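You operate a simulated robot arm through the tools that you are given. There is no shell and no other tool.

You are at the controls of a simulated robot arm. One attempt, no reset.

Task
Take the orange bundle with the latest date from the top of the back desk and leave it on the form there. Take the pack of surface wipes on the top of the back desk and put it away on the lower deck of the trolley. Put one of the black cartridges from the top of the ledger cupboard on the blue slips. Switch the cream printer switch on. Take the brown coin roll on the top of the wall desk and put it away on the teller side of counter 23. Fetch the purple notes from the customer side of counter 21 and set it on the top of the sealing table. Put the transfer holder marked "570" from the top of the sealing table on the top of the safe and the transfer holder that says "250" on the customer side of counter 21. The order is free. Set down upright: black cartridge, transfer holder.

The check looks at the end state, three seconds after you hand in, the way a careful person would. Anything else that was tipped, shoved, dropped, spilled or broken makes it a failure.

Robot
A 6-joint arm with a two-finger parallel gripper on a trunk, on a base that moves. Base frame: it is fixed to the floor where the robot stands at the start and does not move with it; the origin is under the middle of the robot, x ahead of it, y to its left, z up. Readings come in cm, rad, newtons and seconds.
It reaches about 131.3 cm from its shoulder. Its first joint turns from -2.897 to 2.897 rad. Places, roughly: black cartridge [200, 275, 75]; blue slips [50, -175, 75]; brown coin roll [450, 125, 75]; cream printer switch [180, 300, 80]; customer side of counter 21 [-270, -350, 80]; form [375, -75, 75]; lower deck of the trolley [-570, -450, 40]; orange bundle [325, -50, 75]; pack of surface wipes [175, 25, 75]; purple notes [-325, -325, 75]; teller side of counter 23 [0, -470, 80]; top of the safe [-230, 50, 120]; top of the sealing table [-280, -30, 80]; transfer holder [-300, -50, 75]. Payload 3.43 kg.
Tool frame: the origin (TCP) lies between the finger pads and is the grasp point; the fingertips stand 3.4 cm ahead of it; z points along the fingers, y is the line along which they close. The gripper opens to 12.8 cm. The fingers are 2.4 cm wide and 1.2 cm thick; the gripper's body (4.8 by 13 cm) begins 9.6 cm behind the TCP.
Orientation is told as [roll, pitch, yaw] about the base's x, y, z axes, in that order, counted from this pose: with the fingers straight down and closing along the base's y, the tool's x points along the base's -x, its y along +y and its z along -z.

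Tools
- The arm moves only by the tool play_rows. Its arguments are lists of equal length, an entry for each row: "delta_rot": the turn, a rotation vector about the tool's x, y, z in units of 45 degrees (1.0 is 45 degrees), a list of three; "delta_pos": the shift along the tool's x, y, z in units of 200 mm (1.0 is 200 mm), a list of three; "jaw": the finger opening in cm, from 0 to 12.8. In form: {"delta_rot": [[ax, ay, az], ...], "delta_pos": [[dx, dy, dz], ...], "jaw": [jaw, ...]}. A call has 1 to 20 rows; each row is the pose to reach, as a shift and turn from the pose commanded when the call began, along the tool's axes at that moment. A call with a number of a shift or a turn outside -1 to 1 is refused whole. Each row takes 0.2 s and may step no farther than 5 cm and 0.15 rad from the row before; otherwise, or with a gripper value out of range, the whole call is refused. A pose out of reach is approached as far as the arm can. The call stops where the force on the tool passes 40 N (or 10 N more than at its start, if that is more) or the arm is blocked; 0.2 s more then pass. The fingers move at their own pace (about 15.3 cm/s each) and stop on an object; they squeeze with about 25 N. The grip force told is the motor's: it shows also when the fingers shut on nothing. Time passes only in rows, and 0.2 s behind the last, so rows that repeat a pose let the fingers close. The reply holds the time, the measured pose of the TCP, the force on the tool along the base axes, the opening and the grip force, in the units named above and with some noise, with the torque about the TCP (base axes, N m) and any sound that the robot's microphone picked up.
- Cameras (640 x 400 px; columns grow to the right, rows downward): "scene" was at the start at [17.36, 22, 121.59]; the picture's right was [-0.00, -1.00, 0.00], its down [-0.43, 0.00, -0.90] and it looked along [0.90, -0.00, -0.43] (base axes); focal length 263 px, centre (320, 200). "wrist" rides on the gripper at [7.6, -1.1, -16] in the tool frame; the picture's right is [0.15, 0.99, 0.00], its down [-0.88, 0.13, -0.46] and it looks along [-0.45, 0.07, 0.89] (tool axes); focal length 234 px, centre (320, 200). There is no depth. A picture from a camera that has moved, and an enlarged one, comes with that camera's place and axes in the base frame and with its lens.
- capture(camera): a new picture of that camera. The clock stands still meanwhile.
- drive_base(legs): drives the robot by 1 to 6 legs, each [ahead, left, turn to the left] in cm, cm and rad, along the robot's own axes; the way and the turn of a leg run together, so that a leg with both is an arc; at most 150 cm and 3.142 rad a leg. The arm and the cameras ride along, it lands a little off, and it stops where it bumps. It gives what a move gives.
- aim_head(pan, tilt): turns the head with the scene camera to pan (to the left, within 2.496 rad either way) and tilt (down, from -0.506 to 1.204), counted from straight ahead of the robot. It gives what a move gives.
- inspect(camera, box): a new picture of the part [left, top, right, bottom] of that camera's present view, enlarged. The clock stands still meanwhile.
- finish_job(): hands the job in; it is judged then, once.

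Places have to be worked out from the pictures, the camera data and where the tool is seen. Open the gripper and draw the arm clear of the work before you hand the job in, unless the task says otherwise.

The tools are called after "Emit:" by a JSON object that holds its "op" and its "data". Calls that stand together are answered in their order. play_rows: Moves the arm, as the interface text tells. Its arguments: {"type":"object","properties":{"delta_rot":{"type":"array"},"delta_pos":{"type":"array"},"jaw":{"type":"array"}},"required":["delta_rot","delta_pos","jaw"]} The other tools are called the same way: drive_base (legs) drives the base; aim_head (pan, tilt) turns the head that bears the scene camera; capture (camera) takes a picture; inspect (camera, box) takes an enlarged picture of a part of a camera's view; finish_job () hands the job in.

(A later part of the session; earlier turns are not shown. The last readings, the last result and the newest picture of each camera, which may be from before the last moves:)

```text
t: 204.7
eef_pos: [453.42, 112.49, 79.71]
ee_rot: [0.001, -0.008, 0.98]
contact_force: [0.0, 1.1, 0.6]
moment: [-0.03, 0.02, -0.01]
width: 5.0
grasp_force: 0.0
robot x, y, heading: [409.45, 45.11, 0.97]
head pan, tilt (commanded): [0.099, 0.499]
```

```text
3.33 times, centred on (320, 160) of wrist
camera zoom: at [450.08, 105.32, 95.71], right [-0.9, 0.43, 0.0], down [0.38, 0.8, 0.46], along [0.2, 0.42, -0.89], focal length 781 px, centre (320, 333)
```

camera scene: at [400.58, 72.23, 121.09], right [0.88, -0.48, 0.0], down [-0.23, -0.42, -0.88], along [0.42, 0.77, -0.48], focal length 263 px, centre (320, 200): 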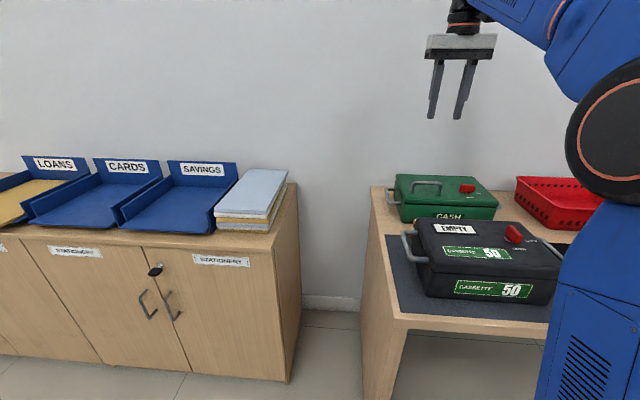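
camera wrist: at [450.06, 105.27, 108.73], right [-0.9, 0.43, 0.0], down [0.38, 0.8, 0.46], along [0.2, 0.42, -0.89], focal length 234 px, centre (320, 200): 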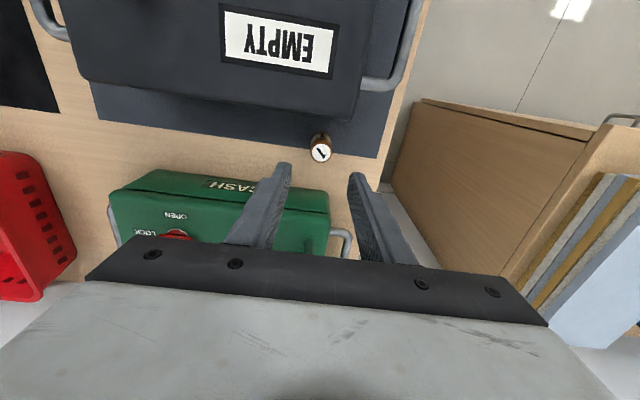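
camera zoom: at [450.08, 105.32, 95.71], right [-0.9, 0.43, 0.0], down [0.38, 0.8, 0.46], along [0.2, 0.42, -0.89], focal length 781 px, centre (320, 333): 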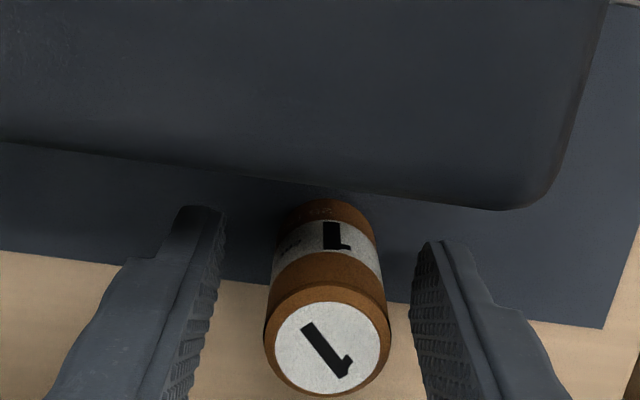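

The roll is well between the fingers. Closing the jaw, then lifting 20 cm.

Emit:
{"op": "play_rows", "data": {"delta_rot": [[0, 0, 0], [0, 0, 0], [0, 0, 0], [0, 0, 0]], "delta_pos": [[0, 0, 0], [0, 0, 0], [0, 0, 0], [0, 0, 0]], "jaw": [3, 1.5, 1, 1]}}

Emit:
{"op": "play_rows", "data": {"delta_rot": [[0, 0, 0], [0, 0, 0], [0, 0, 0], [0, 0, 0], [0, 0, 0], [0, 0, 0]], "delta_pos": [[0, 0, -0.05], [0, 0, -0.2], [0, 0, -0.4], [0, 0, -0.6], [0, 0, -0.8], [0, 0, -1.0]], "jaw": [1, 1, 1, 1, 1, 1]}}

Emit:
{"op": "play_rows", "data": {"delta_rot": [[0, 0, 0], [0, 0, 0], [0, 0, 0]], "delta_pos": [[0, 0, -0.15], [0, 0, -0.35], [0, 0, -0.5]], "jaw": [1, 1, 1]}}

Emit:
{"op": "capture", "data": {"camera": "wrist"}}

Emit:
{"op": "capture", "data": {"camera": "scene"}}

```text
t: 205.7
eef_pos: [453.48, 112.41, 79.66]
ee_rot: [0.001, -0.007, 0.981]
contact_force: [0.2, 0.0, -0.3]
moment: [-0.03, -0.01, 0.01]
width: 2.59
grasp_force: 25.2
robot x, y, heading: [409.85, 45.25, 0.974]
head pan, tilt (commanded): [0.099, 0.499]
```

```text
t: 207.1
eef_pos: [453.44, 112.25, 99.55]
ee_rot: [0.001, -0.007, 0.979]
contact_force: [0.1, 0.3, -1.8]
moment: [-0.04, -0.01, 0.01]
width: 2.57
grasp_force: 25.2
robot x, y, heading: [409.67, 45.04, 0.971]
head pan, tilt (commanded): [0.099, 0.499]
```

```text
t: 207.9
eef_pos: [453.53, 112.35, 109.66]
ee_rot: [0.002, -0.008, 0.982]
contact_force: [-0.3, -1.7, -1.9]
moment: [-0.04, -0.01, -0.05]
width: 2.57
grasp_force: 25.1
robot x, y, heading: [409.41, 45.44, 0.975]
head pan, tilt (commanded): [0.099, 0.499]
```

```text
taken
camera wrist: at [450.11, 105.19, 125.68], right [-0.9, 0.43, 0.0], down [0.38, 0.8, 0.46], along [0.2, 0.42, -0.89], focal length 234 px, centre (320, 200)
```

wrist: 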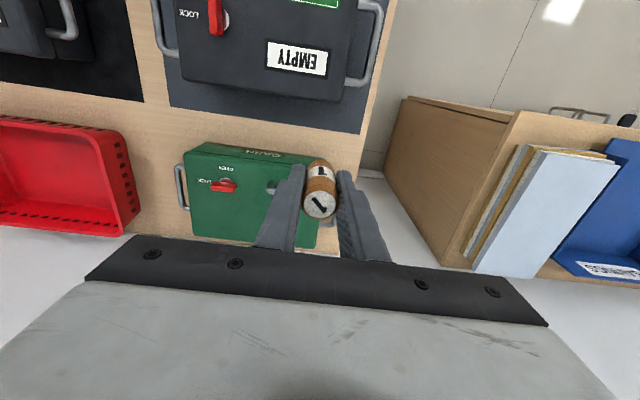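

```text
taken
camera scene: at [400.58, 72.23, 121.09], right [0.88, -0.48, 0.0], down [-0.23, -0.42, -0.88], along [0.42, 0.77, -0.48], focal length 263 px, centre (320, 200)
```

scene: 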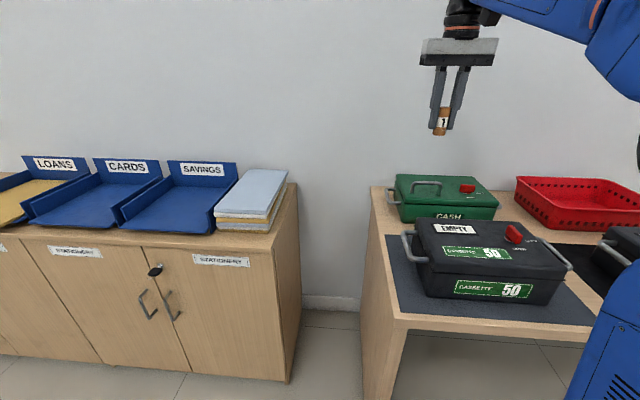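

The coin roll is held. I'll back off, strafe right past the desk end, turn to face the counters, and drive up the clear corridor.

Emit:
{"op": "drive_base", "data": {"legs": [[-15, 0, 0], [0, -148, 0], [0, -14, 0.0], [0, 0, 3.14]]}}

Emit:
{"op": "aim_head", "data": {"pan": 0.0, "tilt": 0.3}}

Emit:
{"op": "capture", "data": {"camera": "scene"}}

```text
t: 224.4
eef_pos: [490.33, -124.64, 109.56]
ee_rot: [0.003, -0.006, -2.182]
contact_force: [1.1, 0.2, -1.4]
moment: [-0.04, 0.0, 0.0]
width: 2.57
grasp_force: 25.2
robot x, y, heading: [535.2, -58.39, -2.185]
head pan, tilt (commanded): [0.099, 0.499]
```

```text
t: 225.2
eef_pos: [490.3, -124.55, 109.63]
ee_rot: [0.003, -0.005, -2.182]
contact_force: [0.7, -0.2, -2.0]
moment: [-0.01, -0.01, -0.01]
width: 2.58
grasp_force: 25.3
robot x, y, heading: [535.29, -58.42, -2.188]
head pan, tilt (commanded): [0.0, 0.3]
```

```text
taken
camera scene: at [543.44, -85.26, 122.93], right [-0.82, 0.58, 0.0], down [0.17, 0.24, -0.95], along [-0.55, -0.78, -0.3], focal length 263 px, centre (320, 200)
```

scene: 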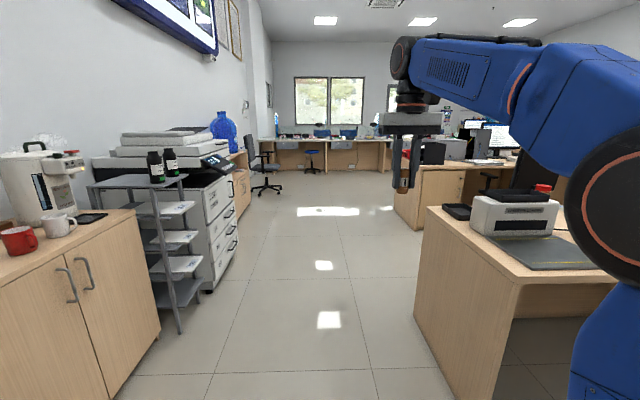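

The corridor to the counters is clear between the shelf and the desk. Correcting the heading a little and driving ahead about 4.3 m.

Emit:
{"op": "drive_base", "data": {"legs": [[0, 0, 0.02], [148, 9, 0], [150, 0, 0], [130, 0, 0]]}}

Emit:
{"op": "aim_head", "data": {"pan": -0.2, "tilt": 0.35}}

Emit:
{"op": "capture", "data": {"camera": "scene"}}

Emit:
{"op": "aim_head", "data": {"pan": -0.9, "tilt": 0.35}}

Emit:
{"op": "capture", "data": {"camera": "scene"}}

```text
t: 246.1
eef_pos: [258.53, -487.77, 109.59]
ee_rot: [0.001, -0.006, -2.154]
contact_force: [-0.7, 0.5, -1.4]
moment: [0.01, 0.03, -0.01]
width: 2.57
grasp_force: 25.2
robot x, y, heading: [302.05, -420.22, -2.164]
head pan, tilt (commanded): [0.0, 0.3]
```

```text
t: 246.9
eef_pos: [258.59, -487.68, 109.58]
ee_rot: [0.003, -0.006, -2.155]
contact_force: [-0.6, -0.2, -1.7]
moment: [-0.02, -0.01, -0.03]
width: 2.59
grasp_force: 24.9
robot x, y, heading: [301.87, -420.1, -2.161]
head pan, tilt (commanded): [-0.201, 0.351]
```

```text
taken
camera scene: at [309.19, -445.77, 122.46], right [-0.7, 0.71, 0.0], down [0.24, 0.24, -0.94], along [-0.67, -0.66, -0.34], focal length 263 px, centre (320, 200)
```

scene: 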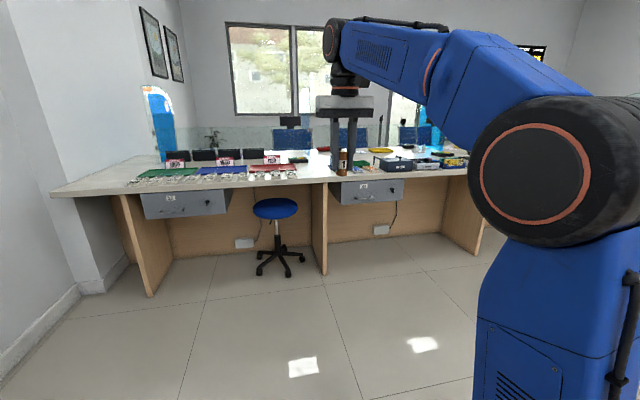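

```text
t: 247.9
eef_pos: [258.61, -487.86, 109.72]
ee_rot: [0.002, -0.006, -2.153]
contact_force: [-0.1, 0.2, -2.4]
moment: [0.0, -0.01, 0.0]
width: 2.57
grasp_force: 25.0
robot x, y, heading: [301.96, -420.6, -2.164]
head pan, tilt (commanded): [-0.901, 0.351]
```

```text
taken
camera scene: at [306.53, -439.97, 122.46], right [-0.08, 1.0, 0.0], down [0.34, 0.03, -0.94], along [-0.94, -0.08, -0.34], focal length 263 px, centre (320, 200)
```

scene: 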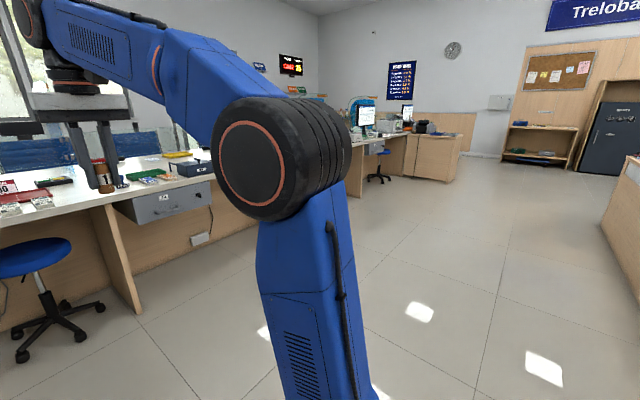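

I'm at the counters' left part. Zooming into drawer labels to identify counter numbers.

Emit:
{"op": "aim_head", "data": {"pan": -0.2, "tilt": 0.35}}

Emit:
{"op": "inspect", "data": {"camera": "scene", "box": [130, 110, 330, 230]}}

Emit:
{"op": "inspect", "data": {"camera": "scene", "box": [310, 110, 490, 230]}}

Emit:
{"op": "inspect", "data": {"camera": "scene", "box": [340, 170, 410, 210]}}

Emit:
{"op": "inspect", "data": {"camera": "scene", "box": [140, 180, 210, 220]}}

```text
t: 249.0
eef_pos: [258.64, -487.81, 109.67]
ee_rot: [0.001, -0.006, -2.154]
contact_force: [0.2, -0.6, -1.6]
moment: [0.02, -0.01, -0.01]
width: 2.59
grasp_force: 25.0
robot x, y, heading: [301.84, -420.47, -2.161]
head pan, tilt (commanded): [-0.201, 0.351]
```

```text
3.20 times, centred on (230, 170) of scene
camera zoom: at [309.18, -445.76, 122.46], right [-0.7, 0.71, 0.0], down [0.24, 0.24, -0.94], along [-0.67, -0.66, -0.34], focal length 841 px, centre (608, 296)
```

zoom: 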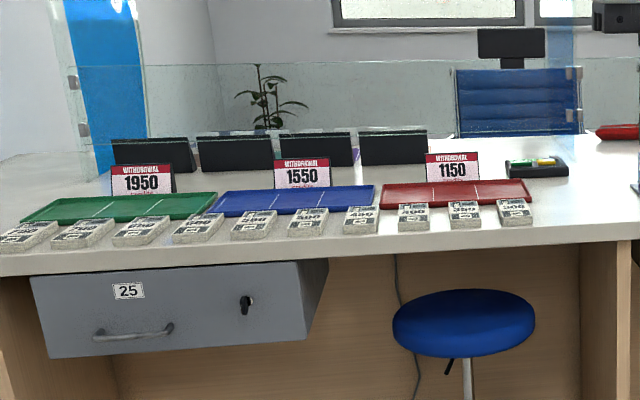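

```text
3.33 times, centred on (400, 170) of scene
camera zoom: at [309.18, -445.76, 122.46], right [-0.7, 0.71, 0.0], down [0.24, 0.24, -0.94], along [-0.67, -0.66, -0.34], focal length 876 px, centre (53, 300)
```

zoom: 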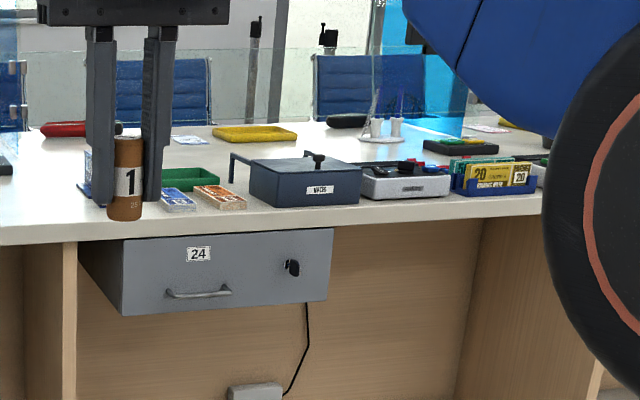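

```text
9.14 times, centred on (375, 190) of scene
camera zoom: at [309.18, -445.76, 122.46], right [-0.7, 0.71, 0.0], down [0.24, 0.24, -0.94], along [-0.67, -0.66, -0.34], focal length 2403 px, centre (-183, 291)
```

zoom: 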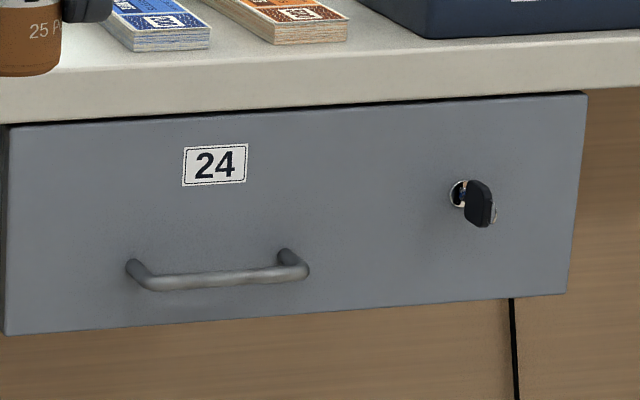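

```text
9.14 times, centred on (175, 200) of scene
camera zoom: at [309.18, -445.76, 122.46], right [-0.7, 0.71, 0.0], down [0.24, 0.24, -0.94], along [-0.67, -0.66, -0.34], focal length 2403 px, centre (1646, 200)
```

zoom: 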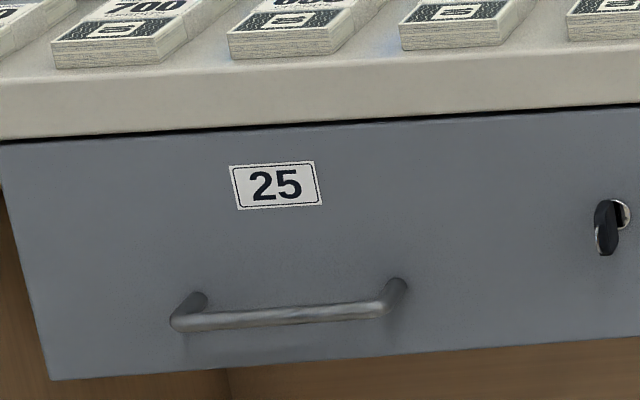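

Drawers show 25 and 24, so 23 is further right. Moving ahead a little and strafing right about 220 cm, then looking.

Emit:
{"op": "drive_base", "data": {"legs": [[20, 0, 0], [0, -110, 0], [0, -108, 0]]}}

Emit:
{"op": "aim_head", "data": {"pan": 0.0, "tilt": 0.4}}

Emit:
{"op": "capture", "data": {"camera": "scene"}}

Emit:
{"op": "inspect", "data": {"camera": "scene", "box": [200, 100, 440, 250]}}

```text
t: 260.9
eef_pos: [67.83, -384.03, 109.62]
ee_rot: [0.002, -0.007, -2.155]
contact_force: [-0.7, 0.8, -1.3]
moment: [0.03, 0.01, 0.0]
width: 2.56
grasp_force: 25.3
robot x, y, heading: [111.04, -316.59, -2.161]
head pan, tilt (commanded): [-0.201, 0.351]
```

```text
t: 261.6
eef_pos: [67.87, -384.0, 109.63]
ee_rot: [0.002, -0.007, -2.152]
contact_force: [0.5, 0.2, -1.3]
moment: [-0.02, -0.05, -0.01]
width: 2.58
grasp_force: 25.1
robot x, y, heading: [110.8, -316.6, -2.162]
head pan, tilt (commanded): [0.0, 0.4]
```

```text
taken
camera scene: at [119.82, -343.07, 122.01], right [-0.83, 0.56, 0.0], down [0.22, 0.32, -0.92], along [-0.51, -0.77, -0.39], focal length 263 px, centre (320, 200)
```

scene: 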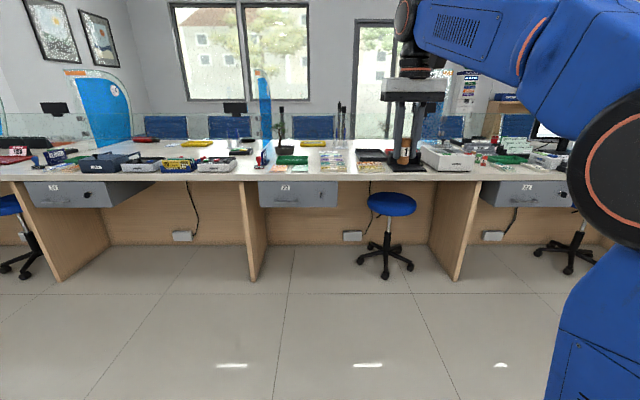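

```text
2.67 times, centred on (320, 175) of scene
camera zoom: at [119.82, -343.07, 122.01], right [-0.83, 0.56, 0.0], down [0.22, 0.32, -0.92], along [-0.51, -0.77, -0.39], focal length 701 px, centre (320, 267)
```

zoom: 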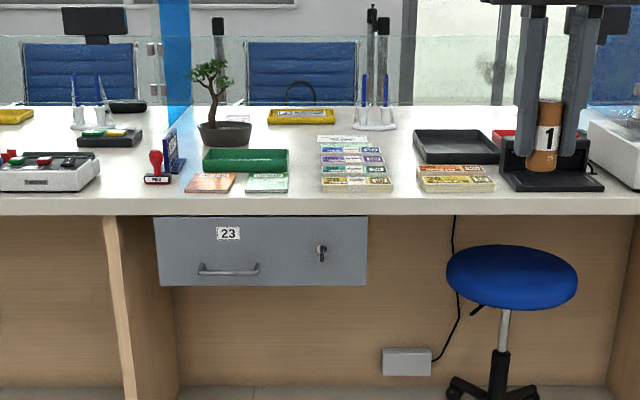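

Counter 23 is directly ahead; its teller side has a front row of note stacks with a gap near v≈271. I'll drive closer and look straight down with the wrist camera.

Emit:
{"op": "drive_base", "data": {"legs": [[92, 0, 0]]}}

Emit:
{"op": "aim_head", "data": {"pan": -0.1, "tilt": 0.6}}

Emit:
{"op": "capture", "data": {"camera": "scene"}}

Emit:
{"op": "capture", "data": {"camera": "wrist"}}

```text
t: 266.4
eef_pos: [16.67, -459.49, 109.54]
ee_rot: [0.001, -0.006, -2.158]
contact_force: [0.1, 0.4, -1.8]
moment: [-0.04, 0.01, -0.04]
width: 2.59
grasp_force: 25.1
robot x, y, heading: [60.14, -392.36, -2.16]
head pan, tilt (commanded): [0.0, 0.4]
```

```text
t: 267.1
eef_pos: [16.64, -459.5, 109.57]
ee_rot: [0.0, -0.007, -2.157]
contact_force: [-0.6, -1.2, -1.0]
moment: [0.01, 0.0, 0.0]
width: 2.56
grasp_force: 25.4
robot x, y, heading: [60.19, -392.29, -2.166]
head pan, tilt (commanded): [-0.099, 0.6]
```

```text
taken
camera scene: at [68.34, -417.96, 120.19], right [-0.77, 0.64, 0.0], down [0.36, 0.43, -0.83], along [-0.53, -0.63, -0.56], focal length 263 px, centre (320, 200)
```

scene: 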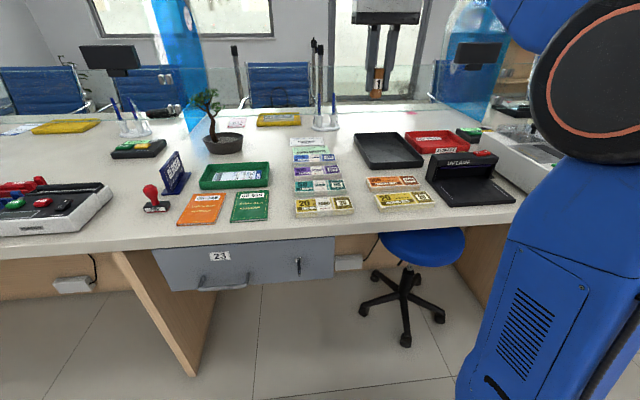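

```text
taken
camera wrist: at [19.88, -452.58, 125.66], right [0.9, -0.43, 0.0], down [-0.38, -0.8, 0.46], along [-0.2, -0.42, -0.89], focal length 234 px, centre (320, 200)
```

wrist: 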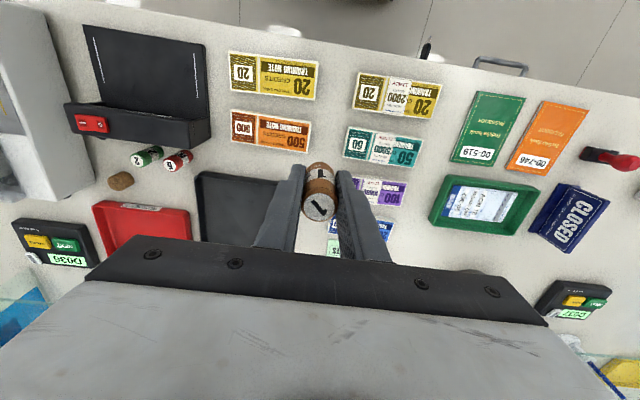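

The wrist view shows a clear lane (~7 cm) between the two note columns at v≈273. I'll rotate the gripper 90° so the fingers open along the lane.

Emit:
{"op": "play_rows", "data": {"delta_rot": [[0, 0, -0.17], [0, 0, -0.34], [0, 0, -0.51], [0, 0, -0.68], [0, 0, -0.85], [0, 0, -1.0]], "delta_pos": [[0, 0, 0], [0, 0, 0], [0, 0, 0], [0, 0, 0], [0, 0, 0], [0, 0, 0]], "jaw": [1, 1, 1, 1, 1, 1]}}

Emit:
{"op": "play_rows", "data": {"delta_rot": [[0, 0, -0.17], [0, 0, -0.34], [0, 0, -0.51], [0, 0, -0.68], [0, 0, -0.85], [0, 0, -1.0]], "delta_pos": [[0, 0, 0], [0, 0, 0], [0, 0, 0], [0, 0, 0], [0, 0, 0], [0, 0, 0]], "jaw": [1, 1, 1, 1, 1, 1]}}

Emit:
{"op": "play_rows", "data": {"delta_rot": [[0, 0, 0], [0, 0, 0], [0, 0, 0], [0, 0, 0], [0, 0, 0]], "delta_pos": [[-0.05, -0.15, 0], [-0.11, -0.325, 0.05], [-0.11, -0.325, 0.25], [-0.11, -0.325, 0.45], [-0.11, -0.325, 0.65]], "jaw": [1, 1, 1, 1, 1]}}

Emit:
{"op": "capture", "data": {"camera": "wrist"}}

Emit:
{"op": "inspect", "data": {"camera": "scene", "box": [260, 60, 460, 230]}}

```text
t: 268.6
eef_pos: [16.56, -459.49, 109.67]
ee_rot: [-0.004, -0.006, -1.369]
contact_force: [0.3, 0.8, -1.1]
moment: [0.02, -0.02, -0.01]
width: 2.57
grasp_force: 25.3
robot x, y, heading: [60.1, -391.75, -2.158]
head pan, tilt (commanded): [-0.099, 0.6]
```

```text
t: 269.9
eef_pos: [16.7, -459.52, 109.68]
ee_rot: [-0.007, -0.001, -0.585]
contact_force: [0.4, -0.3, -1.5]
moment: [-0.04, 0.0, 0.02]
width: 2.56
grasp_force: 25.4
robot x, y, heading: [60.0, -392.09, -2.168]
head pan, tilt (commanded): [-0.099, 0.6]
```

```text
t: 271.1
eef_pos: [14.82, -466.38, 96.75]
ee_rot: [-0.007, -0.002, -0.586]
contact_force: [0.0, -0.2, -1.3]
moment: [-0.03, -0.02, 0.01]
width: 2.59
grasp_force: 25.0
robot x, y, heading: [59.87, -392.18, -2.168]
head pan, tilt (commanded): [-0.099, 0.6]
```

```text
taken
camera wrist: at [7.84, -463.01, 112.78], right [0.43, 0.9, -0.01], down [0.81, -0.38, 0.46], along [0.41, -0.2, -0.89], focal length 234 px, centre (320, 200)
```

wrist: 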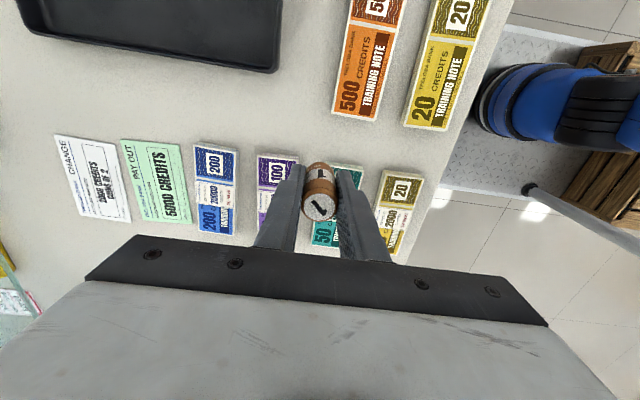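

```text
2.35 times, centred on (360, 145) of scene
camera zoom: at [68.35, -417.95, 120.19], right [-0.77, 0.64, 0.0], down [0.36, 0.43, -0.83], along [-0.53, -0.63, -0.56], focal length 618 px, centre (226, 329)
```

zoom: 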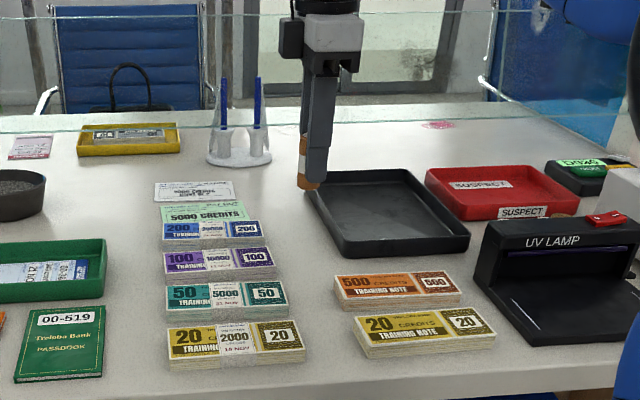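

The ground point below the roll sits mid-lane with about 3.4 cm on each side. Descending 14 cm, then gently to contact.

Emit:
{"op": "play_rows", "data": {"delta_rot": [[0, 0, 0], [0, 0, 0], [0, 0, 0], [0, 0, 0]], "delta_pos": [[0, 0, 0.2], [0, 0, 0.42], [0, 0, 0.6], [0, 0, 0.7]], "jaw": [1, 1, 1, 1]}}

Emit:
{"op": "play_rows", "data": {"delta_rot": [[0, 0, 0], [0, 0, 0], [0, 0, 0], [0, 0, 0], [0, 0, 0]], "delta_pos": [[0, 0, 0.012], [0, 0, 0.024], [0, 0, 0.036], [0, 0, 0.048], [0, 0, 0.06]], "jaw": [1, 1, 1, 1, 1]}}

Emit:
{"op": "inspect", "data": {"camera": "scene", "box": [300, 100, 440, 220]}}

```text
t: 272.1
eef_pos: [14.76, -466.37, 82.74]
ee_rot: [-0.01, -0.001, -0.586]
contact_force: [0.8, 0.9, -2.0]
moment: [-0.01, 0.0, -0.02]
width: 2.57
grasp_force: 24.6
robot x, y, heading: [60.13, -392.09, -2.164]
head pan, tilt (commanded): [-0.099, 0.6]
```

```text
t: 273.4
eef_pos: [14.88, -466.36, 81.45]
ee_rot: [-0.009, 0.0, -0.586]
contact_force: [-1.9, -0.3, 26.2]
moment: [0.12, -0.17, 0.01]
width: 2.57
grasp_force: 24.7
robot x, y, heading: [59.83, -392.58, -2.161]
head pan, tilt (commanded): [-0.099, 0.6]
```

```text
3.33 times, centred on (370, 160) of scene
camera zoom: at [68.38, -417.88, 120.2], right [-0.77, 0.64, 0.0], down [0.36, 0.43, -0.83], along [-0.53, -0.63, -0.56], focal length 876 px, centre (153, 333)
```

zoom: 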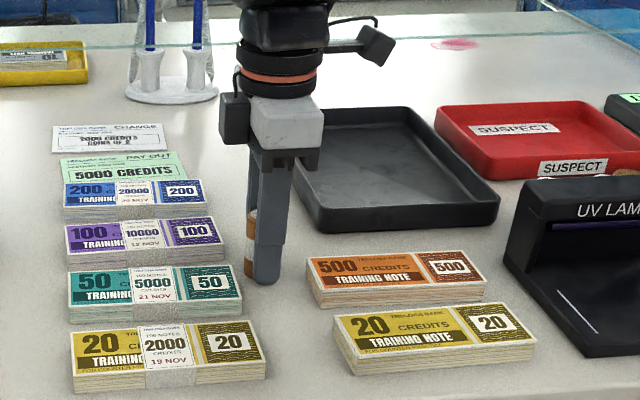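

Contact (counter top ≈ z 77). Easing up 0.2 cm, opening the fingers along the lane, and rising.

Emit:
{"op": "play_rows", "data": {"delta_rot": [[0, 0, 0], [0, 0, 0], [0, 0, 0], [0, 0, 0]], "delta_pos": [[0, 0, -0.012], [0, 0, -0.012], [0, 0, -0.012], [0, 0, -0.012]], "jaw": [2.6, 4, 4.6, 4.6]}}

Emit:
{"op": "play_rows", "data": {"delta_rot": [[0, 0, 0], [0, 0, 0], [0, 0, 0], [0, 0, 0], [0, 0, 0], [0, 0, 0]], "delta_pos": [[0, 0, -0.08], [0, 0, -0.2], [0, 0, -0.4], [0, 0, -0.6], [0, 0, -0.8], [0, 0, -1.0]], "jaw": [4.6, 4.6, 4.6, 4.6, 4.6, 4.6]}}

Emit:
{"op": "inspect", "data": {"camera": "scene", "box": [300, 100, 440, 220]}}

Emit:
{"op": "capture", "data": {"camera": "wrist"}}

```text
t: 274.4
eef_pos: [14.87, -466.29, 81.73]
ee_rot: [-0.006, -0.001, -0.587]
contact_force: [-0.3, -0.4, 0.2]
moment: [0.02, -0.02, -0.01]
width: 4.6
grasp_force: 0.0
robot x, y, heading: [60.39, -392.16, -2.164]
head pan, tilt (commanded): [-0.099, 0.6]
```

```text
t: 275.8
eef_pos: [14.9, -466.16, 101.74]
ee_rot: [-0.006, -0.002, -0.587]
contact_force: [0.6, 0.1, 0.0]
moment: [-0.01, -0.01, 0.03]
width: 4.6
grasp_force: 0.0
robot x, y, heading: [59.91, -392.05, -2.163]
head pan, tilt (commanded): [-0.099, 0.6]
```

```text
3.33 times, centred on (370, 160) of scene
camera zoom: at [68.33, -417.96, 120.18], right [-0.77, 0.64, 0.0], down [0.36, 0.43, -0.82], along [-0.53, -0.63, -0.57], focal length 876 px, centre (153, 333)
```

zoom: 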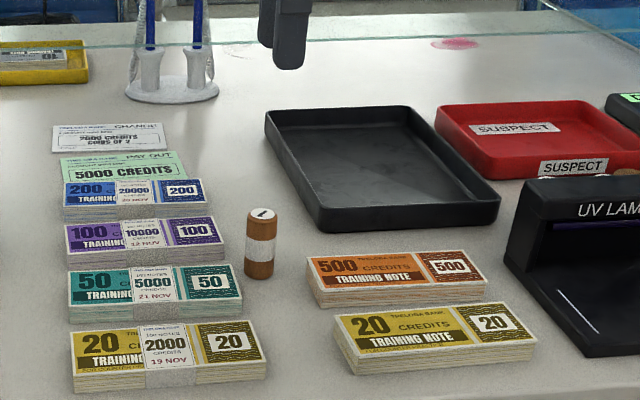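

```text
taken
camera wrist: at [7.93, -462.92, 117.77], right [0.43, 0.9, -0.01], down [0.81, -0.38, 0.46], along [0.41, -0.2, -0.89], focal length 234 px, centre (320, 200)
```

wrist: 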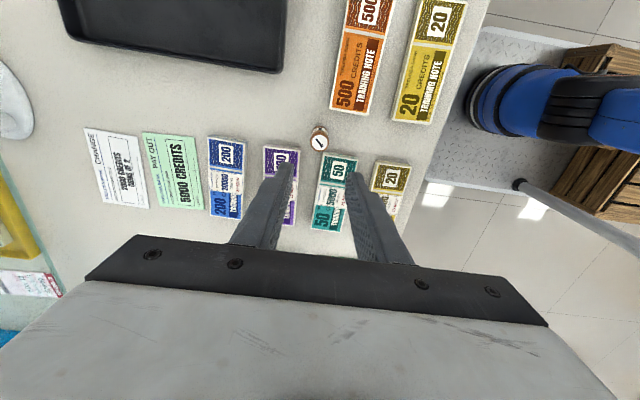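

The brown coin roll stands on counter 23's teller side. Next the wipes: I'll raise the arm, back away, and drive round to the near end of the back desk.

Emit:
{"op": "play_rows", "data": {"delta_rot": [[0, 0, 0], [0, 0, 0]], "delta_pos": [[0, 0, -0.2], [0, 0, -0.4]], "jaw": [4.6, 4.6]}}

Emit:
{"op": "drive_base", "data": {"legs": [[-92, 0, 0], [0, -145, 0], [0, 0, 1.569], [-78, 0, 0], [0, 150, 0], [0, 145, 0]]}}

Emit:
{"op": "aim_head", "data": {"pan": 0.0, "tilt": 0.5}}

Emit:
{"op": "capture", "data": {"camera": "scene"}}

Emit:
{"op": "capture", "data": {"camera": "wrist"}}

```text
t: 276.4
eef_pos: [14.92, -466.06, 109.66]
ee_rot: [-0.006, -0.003, -0.586]
contact_force: [0.4, 0.3, -0.6]
moment: [-0.03, 0.0, 0.0]
width: 4.6
grasp_force: 0.0
robot x, y, heading: [60.5, -392.53, -2.166]
head pan, tilt (commanded): [-0.099, 0.6]
```

```text
t: 309.4
eef_pos: [165.91, 9.7, 109.73]
ee_rot: [-0.008, -0.003, 0.994]
contact_force: [-0.3, 0.2, 0.0]
moment: [0.0, 0.01, -0.03]
width: 4.63
grasp_force: 0.0
robot x, y, heading: [91.2, 54.13, -0.581]
head pan, tilt (commanded): [-0.099, 0.6]
```

```text
t: 310.1
eef_pos: [165.95, 9.61, 109.72]
ee_rot: [-0.009, -0.001, 0.993]
contact_force: [-0.4, 0.1, -0.1]
moment: [-0.01, 0.01, 0.01]
width: 4.59
grasp_force: 0.1
robot x, y, heading: [91.55, 54.26, -0.584]
head pan, tilt (commanded): [0.0, 0.499]
```

```text
taken
camera scene: at [118.13, 63.11, 121.09], right [-0.55, -0.83, 0.0], down [-0.4, 0.26, -0.88], along [0.73, -0.48, -0.48], focal length 263 px, centre (320, 200)
```

scene: 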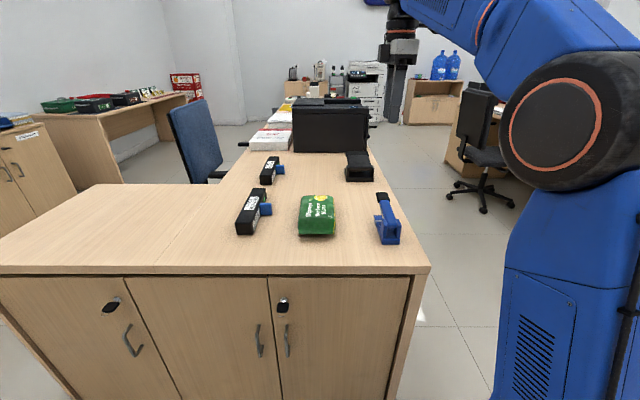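

```text
taken
camera wrist: at [162.56, 2.62, 125.78], right [-0.91, 0.42, -0.01], down [0.37, 0.81, 0.46], along [0.2, 0.41, -0.89], focal length 234 px, centre (320, 200)
```

wrist: 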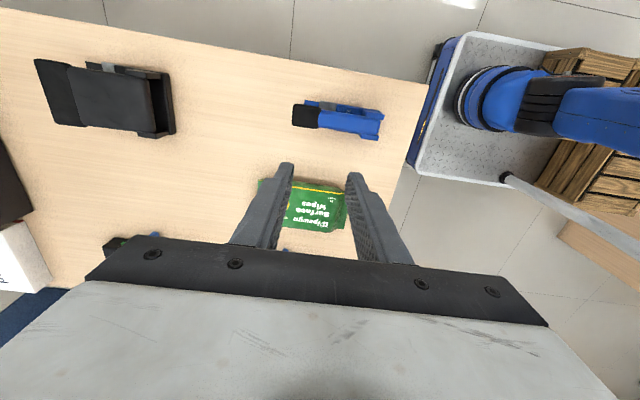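

The green wipes pack lies just ahead-left of the gripper. Zooming in for its shape and orientation.

Emit:
{"op": "inspect", "data": {"camera": "scene", "box": [270, 170, 366, 250]}}

Emit:
{"op": "inspect", "data": {"camera": "wrist", "box": [200, 90, 440, 260]}}

```text
5.00 times, centred on (318, 210) of scene
camera zoom: at [118.13, 63.11, 121.09], right [-0.55, -0.83, 0.0], down [-0.4, 0.26, -0.88], along [0.73, -0.48, -0.48], focal length 1314 px, centre (330, 150)
```

zoom: 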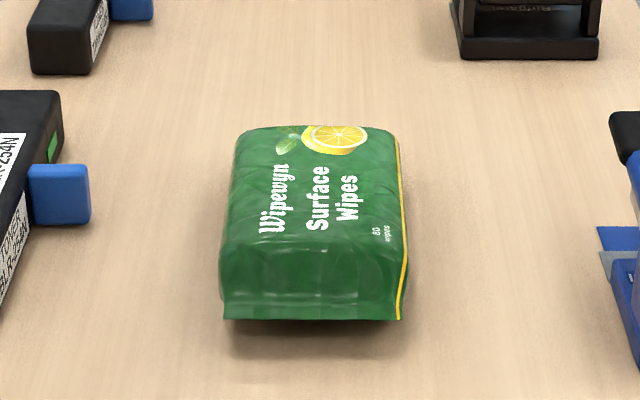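

```text
2.35 times, centred on (320, 175) of wrist
camera zoom: at [162.56, 2.62, 125.78], right [-0.91, 0.42, -0.01], down [0.37, 0.81, 0.46], along [0.2, 0.41, -0.89], focal length 551 px, centre (320, 259)
```

zoom: 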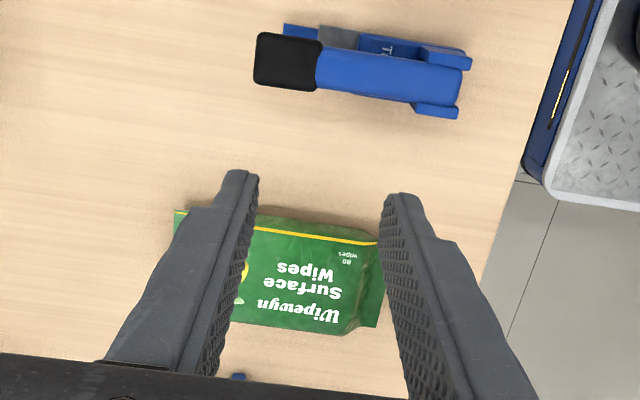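

The pack is ~10.7 cm wide across u, 17.6 cm long along my heading, centred near (178.5,24.2). Because it must go under the trolley's upper deck, I'll grip it with the fingers tilted forward; first I rotate the gripper back 90°, open fully and tilt forward.

Emit:
{"op": "play_rows", "data": {"delta_rot": [[0, 0, 0.17], [0, 0, 0.34], [0, 0, 0.51], [0, 0, 0.68], [0, 0, 0.85], [0, 0, 1.0]], "delta_pos": [[0, 0, 0], [0, 0, 0], [0, 0, 0], [0, 0, 0], [0, 0, 0], [0, 0, 0]], "jaw": [12.8, 12.8, 12.8, 12.8, 12.8, 12.8]}}

Emit:
{"op": "play_rows", "data": {"delta_rot": [[0, 0, 0.17], [0, 0, 0.34], [0, 0, 0.51], [0, 0, 0.68], [0, 0, 0.85], [0, 0, 1.0]], "delta_pos": [[0, 0, 0], [0, 0, 0], [0, 0, 0], [0, 0, 0], [0, 0, 0], [0, 0, 0]], "jaw": [12.8, 12.8, 12.8, 12.8, 12.8, 12.8]}}

Emit:
{"op": "drive_base", "data": {"legs": [[-3, 19, 0]]}}

Emit:
{"op": "play_rows", "data": {"delta_rot": [[0, -0.17, 0], [0, -0.34, 0], [0, -0.51, 0], [0, -0.68, 0], [0, -0.85, 0], [0, -1.0, 0]], "delta_pos": [[0, 0, 0], [0, 0, 0], [0, 0, 0], [0, 0, 0], [0, 0, 0], [0, 0, 0]], "jaw": [12.8, 12.8, 12.8, 12.8, 12.8, 12.8]}}

Emit:
{"op": "capture", "data": {"camera": "wrist"}}

Emit:
{"op": "capture", "data": {"camera": "scene"}}

```text
t: 311.5
eef_pos: [165.89, 9.53, 109.71]
ee_rot: [-0.003, -0.006, 0.206]
contact_force: [-0.3, 0.9, 0.3]
moment: [-0.03, -0.02, -0.03]
width: 12.81
grasp_force: 0.1
robot x, y, heading: [91.67, 54.45, -0.581]
head pan, tilt (commanded): [0.0, 0.499]
```

```text
t: 312.9
eef_pos: [165.88, 9.55, 109.67]
ee_rot: [0.001, -0.008, -0.578]
contact_force: [-0.3, -1.2, 0.5]
moment: [-0.01, 0.05, 0.0]
width: 12.78
grasp_force: 0.1
robot x, y, heading: [91.38, 54.09, -0.584]
head pan, tilt (commanded): [0.0, 0.499]
```

```text
t: 314.5
eef_pos: [174.1, 27.44, 109.76]
ee_rot: [0.0, -0.008, -0.576]
contact_force: [0.1, 0.9, 0.2]
moment: [-0.01, 0.02, 0.01]
width: 12.77
grasp_force: 0.1
robot x, y, heading: [100.04, 71.69, -0.581]
head pan, tilt (commanded): [0.0, 0.499]
```

```text
t: 315.9
eef_pos: [174.07, 27.58, 109.63]
ee_rot: [0.0, -0.792, -0.576]
contact_force: [-0.2, 0.0, -0.3]
moment: [0.0, 0.02, 0.01]
width: 12.8
grasp_force: 0.0
robot x, y, heading: [99.72, 71.87, -0.584]
head pan, tilt (commanded): [0.0, 0.499]
```

```text
taken
camera wrist: at [159.41, 35.48, 115.58], right [0.45, 0.89, -0.1], down [0.32, -0.05, 0.95], along [0.83, -0.46, -0.3], focal length 234 px, centre (320, 200)
```

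wrist: 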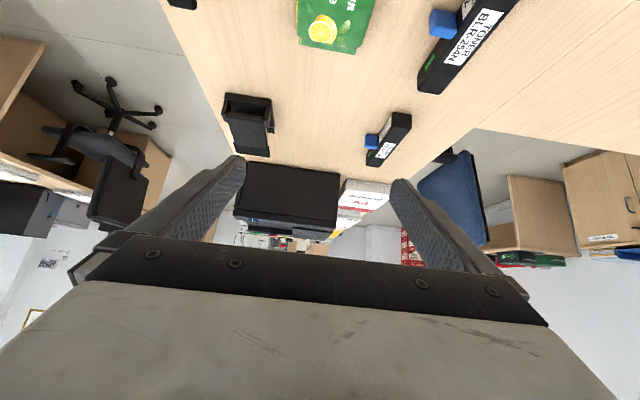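

```text
taken
camera scene: at [126.24, 80.87, 121.09], right [-0.55, -0.83, 0.0], down [-0.4, 0.26, -0.88], along [0.73, -0.48, -0.48], focal length 263 px, centre (320, 200)
```

scene: 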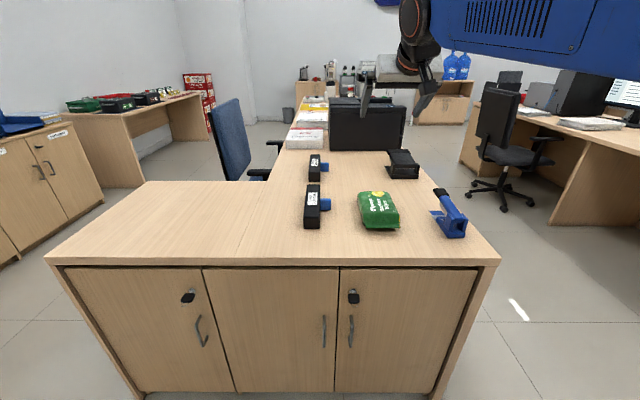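

Tilted 45°, which keeps the wrist camera above the desk. Now moving over the pack and down 18 cm, then checking centring.

Emit:
{"op": "play_rows", "data": {"delta_rot": [[0, 0, 0], [0, 0, 0], [0, 0, 0], [0, 0, 0], [0, 0, 0]], "delta_pos": [[0.05, -0.02, 0.2], [0.12, -0.02, 0.38], [0.22, -0.02, 0.53], [0.34, -0.02, 0.69], [0.445, -0.02, 0.83]], "jaw": [12.8, 12.8, 12.8, 12.8, 12.8]}}

Emit:
{"op": "capture", "data": {"camera": "wrist"}}

Emit:
{"op": "inspect", "data": {"camera": "scene", "box": [300, 100, 460, 250]}}

```text
t: 317.1
eef_pos: [178.52, 24.08, 91.65]
ee_rot: [0.001, -0.792, -0.576]
contact_force: [0.2, 0.0, -0.1]
moment: [0.0, 0.01, -0.01]
width: 12.79
grasp_force: 0.0
robot x, y, heading: [99.62, 71.82, -0.581]
head pan, tilt (commanded): [0.0, 0.499]
```

```text
taken
camera wrist: at [163.86, 32.19, 97.61], right [0.45, 0.89, -0.1], down [0.32, -0.05, 0.95], along [0.83, -0.46, -0.3], focal length 234 px, centre (320, 200)
```

wrist: 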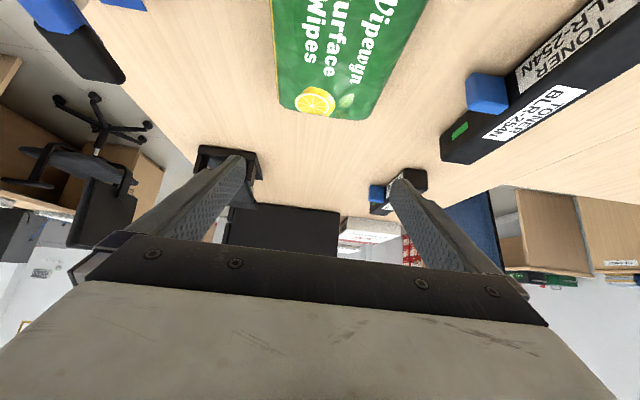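

```text
2.67 times, centred on (380, 175) of scene
camera zoom: at [126.21, 80.89, 121.1], right [-0.55, -0.83, 0.0], down [-0.4, 0.26, -0.88], along [0.73, -0.48, -0.48], focal length 701 px, centre (160, 267)
```

zoom: 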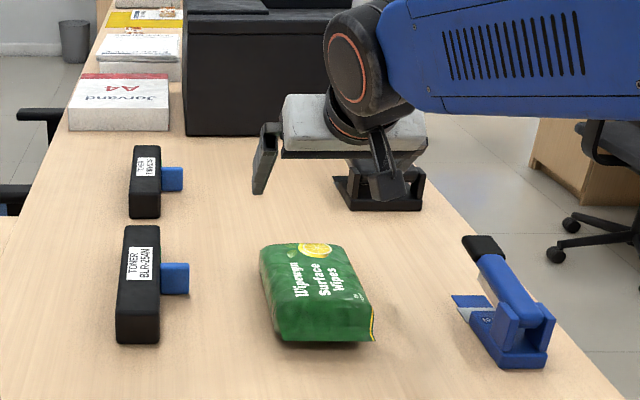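

Pack is laterally centred within ~0.2 cm. Descending vertically 12.9 cm with fingers straddling it.

Emit:
{"op": "play_rows", "data": {"delta_rot": [[0, 0, 0], [0, 0, 0], [0, 0, 0], [0, 0, 0], [0, 0, 0]], "delta_pos": [[0.11, 0.008, 0.11], [0.22, 0.008, 0.217], [0.33, 0.008, 0.325], [0.42, 0.008, 0.414], [0.455, 0.008, 0.449]], "jaw": [12.8, 12.8, 12.8, 12.8, 12.8]}}

Emit:
{"op": "capture", "data": {"camera": "wrist"}}

Emit:
{"op": "inspect", "data": {"camera": "scene", "box": [320, 120, 440, 240]}}

```text
t: 318.3
eef_pos: [178.72, 24.22, 78.81]
ee_rot: [0.002, -0.791, -0.578]
contact_force: [0.4, 0.2, -0.6]
moment: [0.0, 0.01, 0.0]
width: 12.82
grasp_force: 0.1
robot x, y, heading: [100.04, 71.85, -0.591]
head pan, tilt (commanded): [0.0, 0.499]
```

```text
taken
camera wrist: at [163.93, 32.31, 84.75], right [0.45, 0.89, -0.1], down [0.32, -0.05, 0.95], along [0.83, -0.46, -0.3], focal length 234 px, centre (320, 200)
```

wrist: 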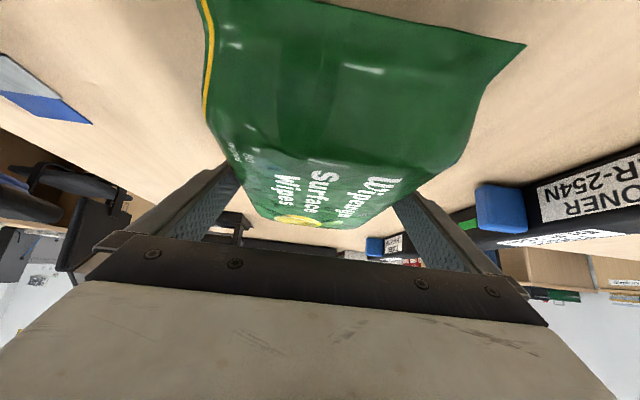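

```text
3.33 times, centred on (380, 180) of scene
camera zoom: at [126.22, 80.88, 121.09], right [-0.55, -0.83, 0.0], down [-0.4, 0.26, -0.88], along [0.73, -0.48, -0.48], focal length 876 px, centre (120, 267)
```

zoom: 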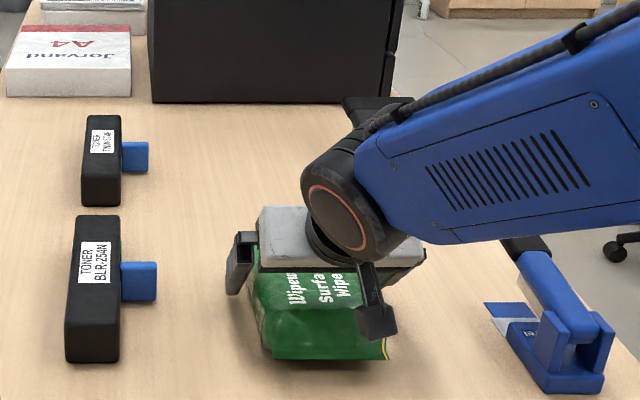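

Fingers straddle the pack without contact. Closing.

Emit:
{"op": "play_rows", "data": {"delta_rot": [[0, 0, 0], [0, 0, 0], [0, 0, 0], [0, 0, 0], [0, 0, 0]], "delta_pos": [[0, 0, 0], [0, 0, 0], [0, 0, 0], [0, 0, 0], [0, 0, 0]], "jaw": [11, 10, 9, 8, 8]}}

Emit:
{"op": "capture", "data": {"camera": "wrist"}}

```text
t: 319.5
eef_pos: [178.55, 24.19, 78.77]
ee_rot: [0.003, -0.793, -0.576]
contact_force: [0.5, -0.1, 0.1]
moment: [-0.1, -0.12, -0.06]
width: 11.06
grasp_force: 24.9
robot x, y, heading: [99.68, 72.07, -0.583]
head pan, tilt (commanded): [0.0, 0.499]
```

```text
taken
camera wrist: at [163.93, 32.31, 84.76], right [0.45, 0.89, -0.1], down [0.32, -0.05, 0.95], along [0.83, -0.46, -0.3], focal length 234 px, centre (320, 200)
```

wrist: 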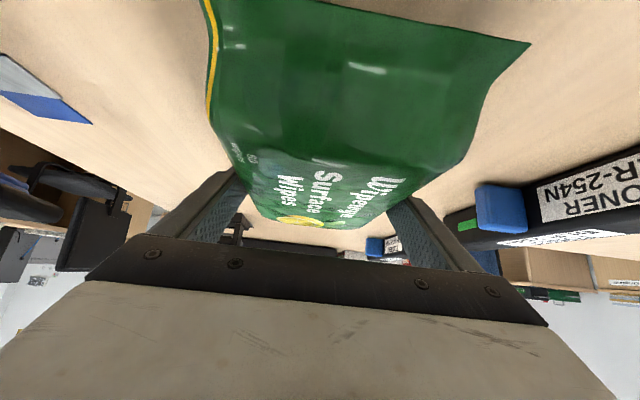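

Gripped (11.06 cm wide). Lifting vertically 20 cm, slowly at first.

Emit:
{"op": "play_rows", "data": {"delta_rot": [[0, 0, 0], [0, 0, 0], [0, 0, 0], [0, 0, 0], [0, 0, 0], [0, 0, 0], [0, 0, 0]], "delta_pos": [[-0.03, 0, -0.03], [-0.1, 0, -0.1], [-0.22, 0, -0.217], [-0.34, 0, -0.335], [-0.47, 0, -0.463], [-0.6, 0, -0.59], [-0.712, 0, -0.702]], "jaw": [8, 8, 8, 8, 8, 8, 8]}}

Emit:
{"op": "capture", "data": {"camera": "wrist"}}

Emit:
{"op": "inspect", "data": {"camera": "scene", "box": [300, 60, 480, 240]}}

```text
t: 321.1
eef_pos: [178.61, 24.22, 98.88]
ee_rot: [0.002, -0.791, -0.575]
contact_force: [0.8, 0.8, -4.5]
moment: [-0.02, -0.05, 0.01]
width: 11.09
grasp_force: 25.3
robot x, y, heading: [99.91, 71.6, -0.584]
head pan, tilt (commanded): [0.0, 0.499]
```

```text
taken
camera wrist: at [163.9, 32.24, 104.91], right [0.45, 0.89, -0.1], down [0.32, -0.05, 0.95], along [0.83, -0.46, -0.31], focal length 234 px, centre (320, 200)
```

wrist: 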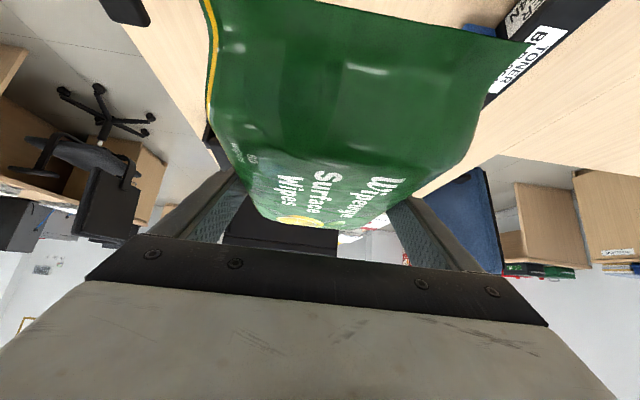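

```text
2.22 times, centred on (390, 150) of scene
camera zoom: at [126.24, 80.87, 121.09], right [-0.55, -0.83, 0.0], down [-0.4, 0.26, -0.88], along [0.73, -0.48, -0.48], focal length 584 px, centre (164, 311)
```

zoom: 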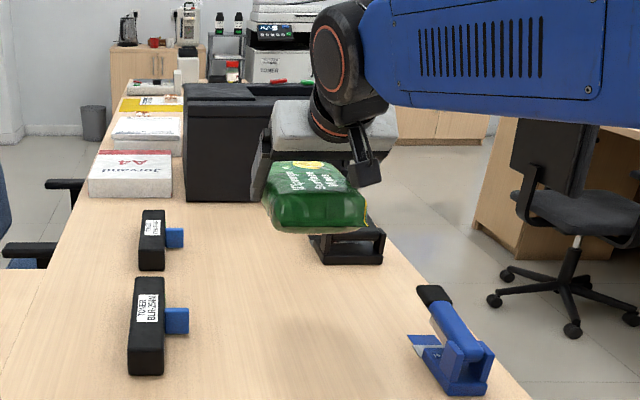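

The pack is held firmly (~4.5 N). Now driving toward the trolley: turn right to face the counter side, cross the open floor, then slip between the sealing table and counter 21's end.

Emit:
{"op": "drive_base", "data": {"legs": [[0, 0, -1.582], [148, 0, 0], [140, -50, 0], [25, -88, 0]]}}

Emit:
{"op": "aim_head", "data": {"pan": -0.1, "tilt": 0.3}}

Emit:
{"op": "capture", "data": {"camera": "scene"}}

Emit:
{"op": "aim_head", "data": {"pan": -0.9, "tilt": 0.4}}

Emit:
{"op": "capture", "data": {"camera": "scene"}}

```text
t: 343.7
eef_pos: [-236.55, -192.96, 98.82]
ee_rot: [0.002, -0.792, -2.147]
contact_force: [0.8, 0.0, -5.2]
moment: [-0.04, 0.0, 0.01]
width: 11.06
grasp_force: 25.5
robot x, y, heading: [-189.45, -114.57, -2.156]
head pan, tilt (commanded): [0.0, 0.499]
```

```text
t: 344.4
eef_pos: [-236.73, -193.01, 98.79]
ee_rot: [0.002, -0.792, -2.147]
contact_force: [0.1, 0.3, -4.8]
moment: [-0.03, 0.04, -0.01]
width: 11.05
grasp_force: 25.1
robot x, y, heading: [-188.96, -113.7, -2.153]
head pan, tilt (commanded): [-0.099, 0.3]
```

```text
taken
camera scene: at [-180.84, -140.1, 122.93], right [-0.78, 0.63, 0.0], down [0.19, 0.23, -0.95], along [-0.6, -0.74, -0.3], focal length 263 px, centre (320, 200)
```

scene: 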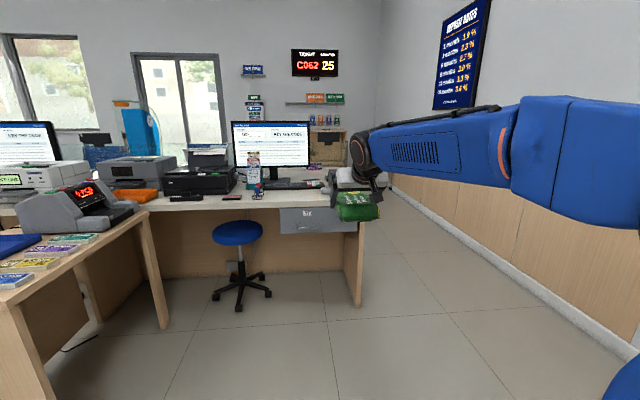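

```text
t: 345.6
eef_pos: [-236.65, -193.0, 99.02]
ee_rot: [0.001, -0.791, -2.147]
contact_force: [-0.4, -0.2, -3.8]
moment: [-0.03, 0.05, -0.01]
width: 11.06
grasp_force: 25.4
robot x, y, heading: [-189.26, -114.15, -2.158]
head pan, tilt (commanded): [-0.901, 0.4]
```

```text
taken
camera scene: at [-184.19, -133.66, 122.01], right [-0.09, 1.0, 0.0], down [0.39, 0.03, -0.92], along [-0.92, -0.08, -0.39], focal length 263 px, centre (320, 200)
```

scene: 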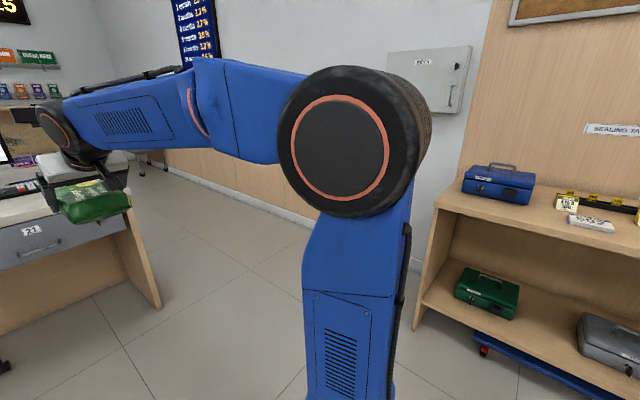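

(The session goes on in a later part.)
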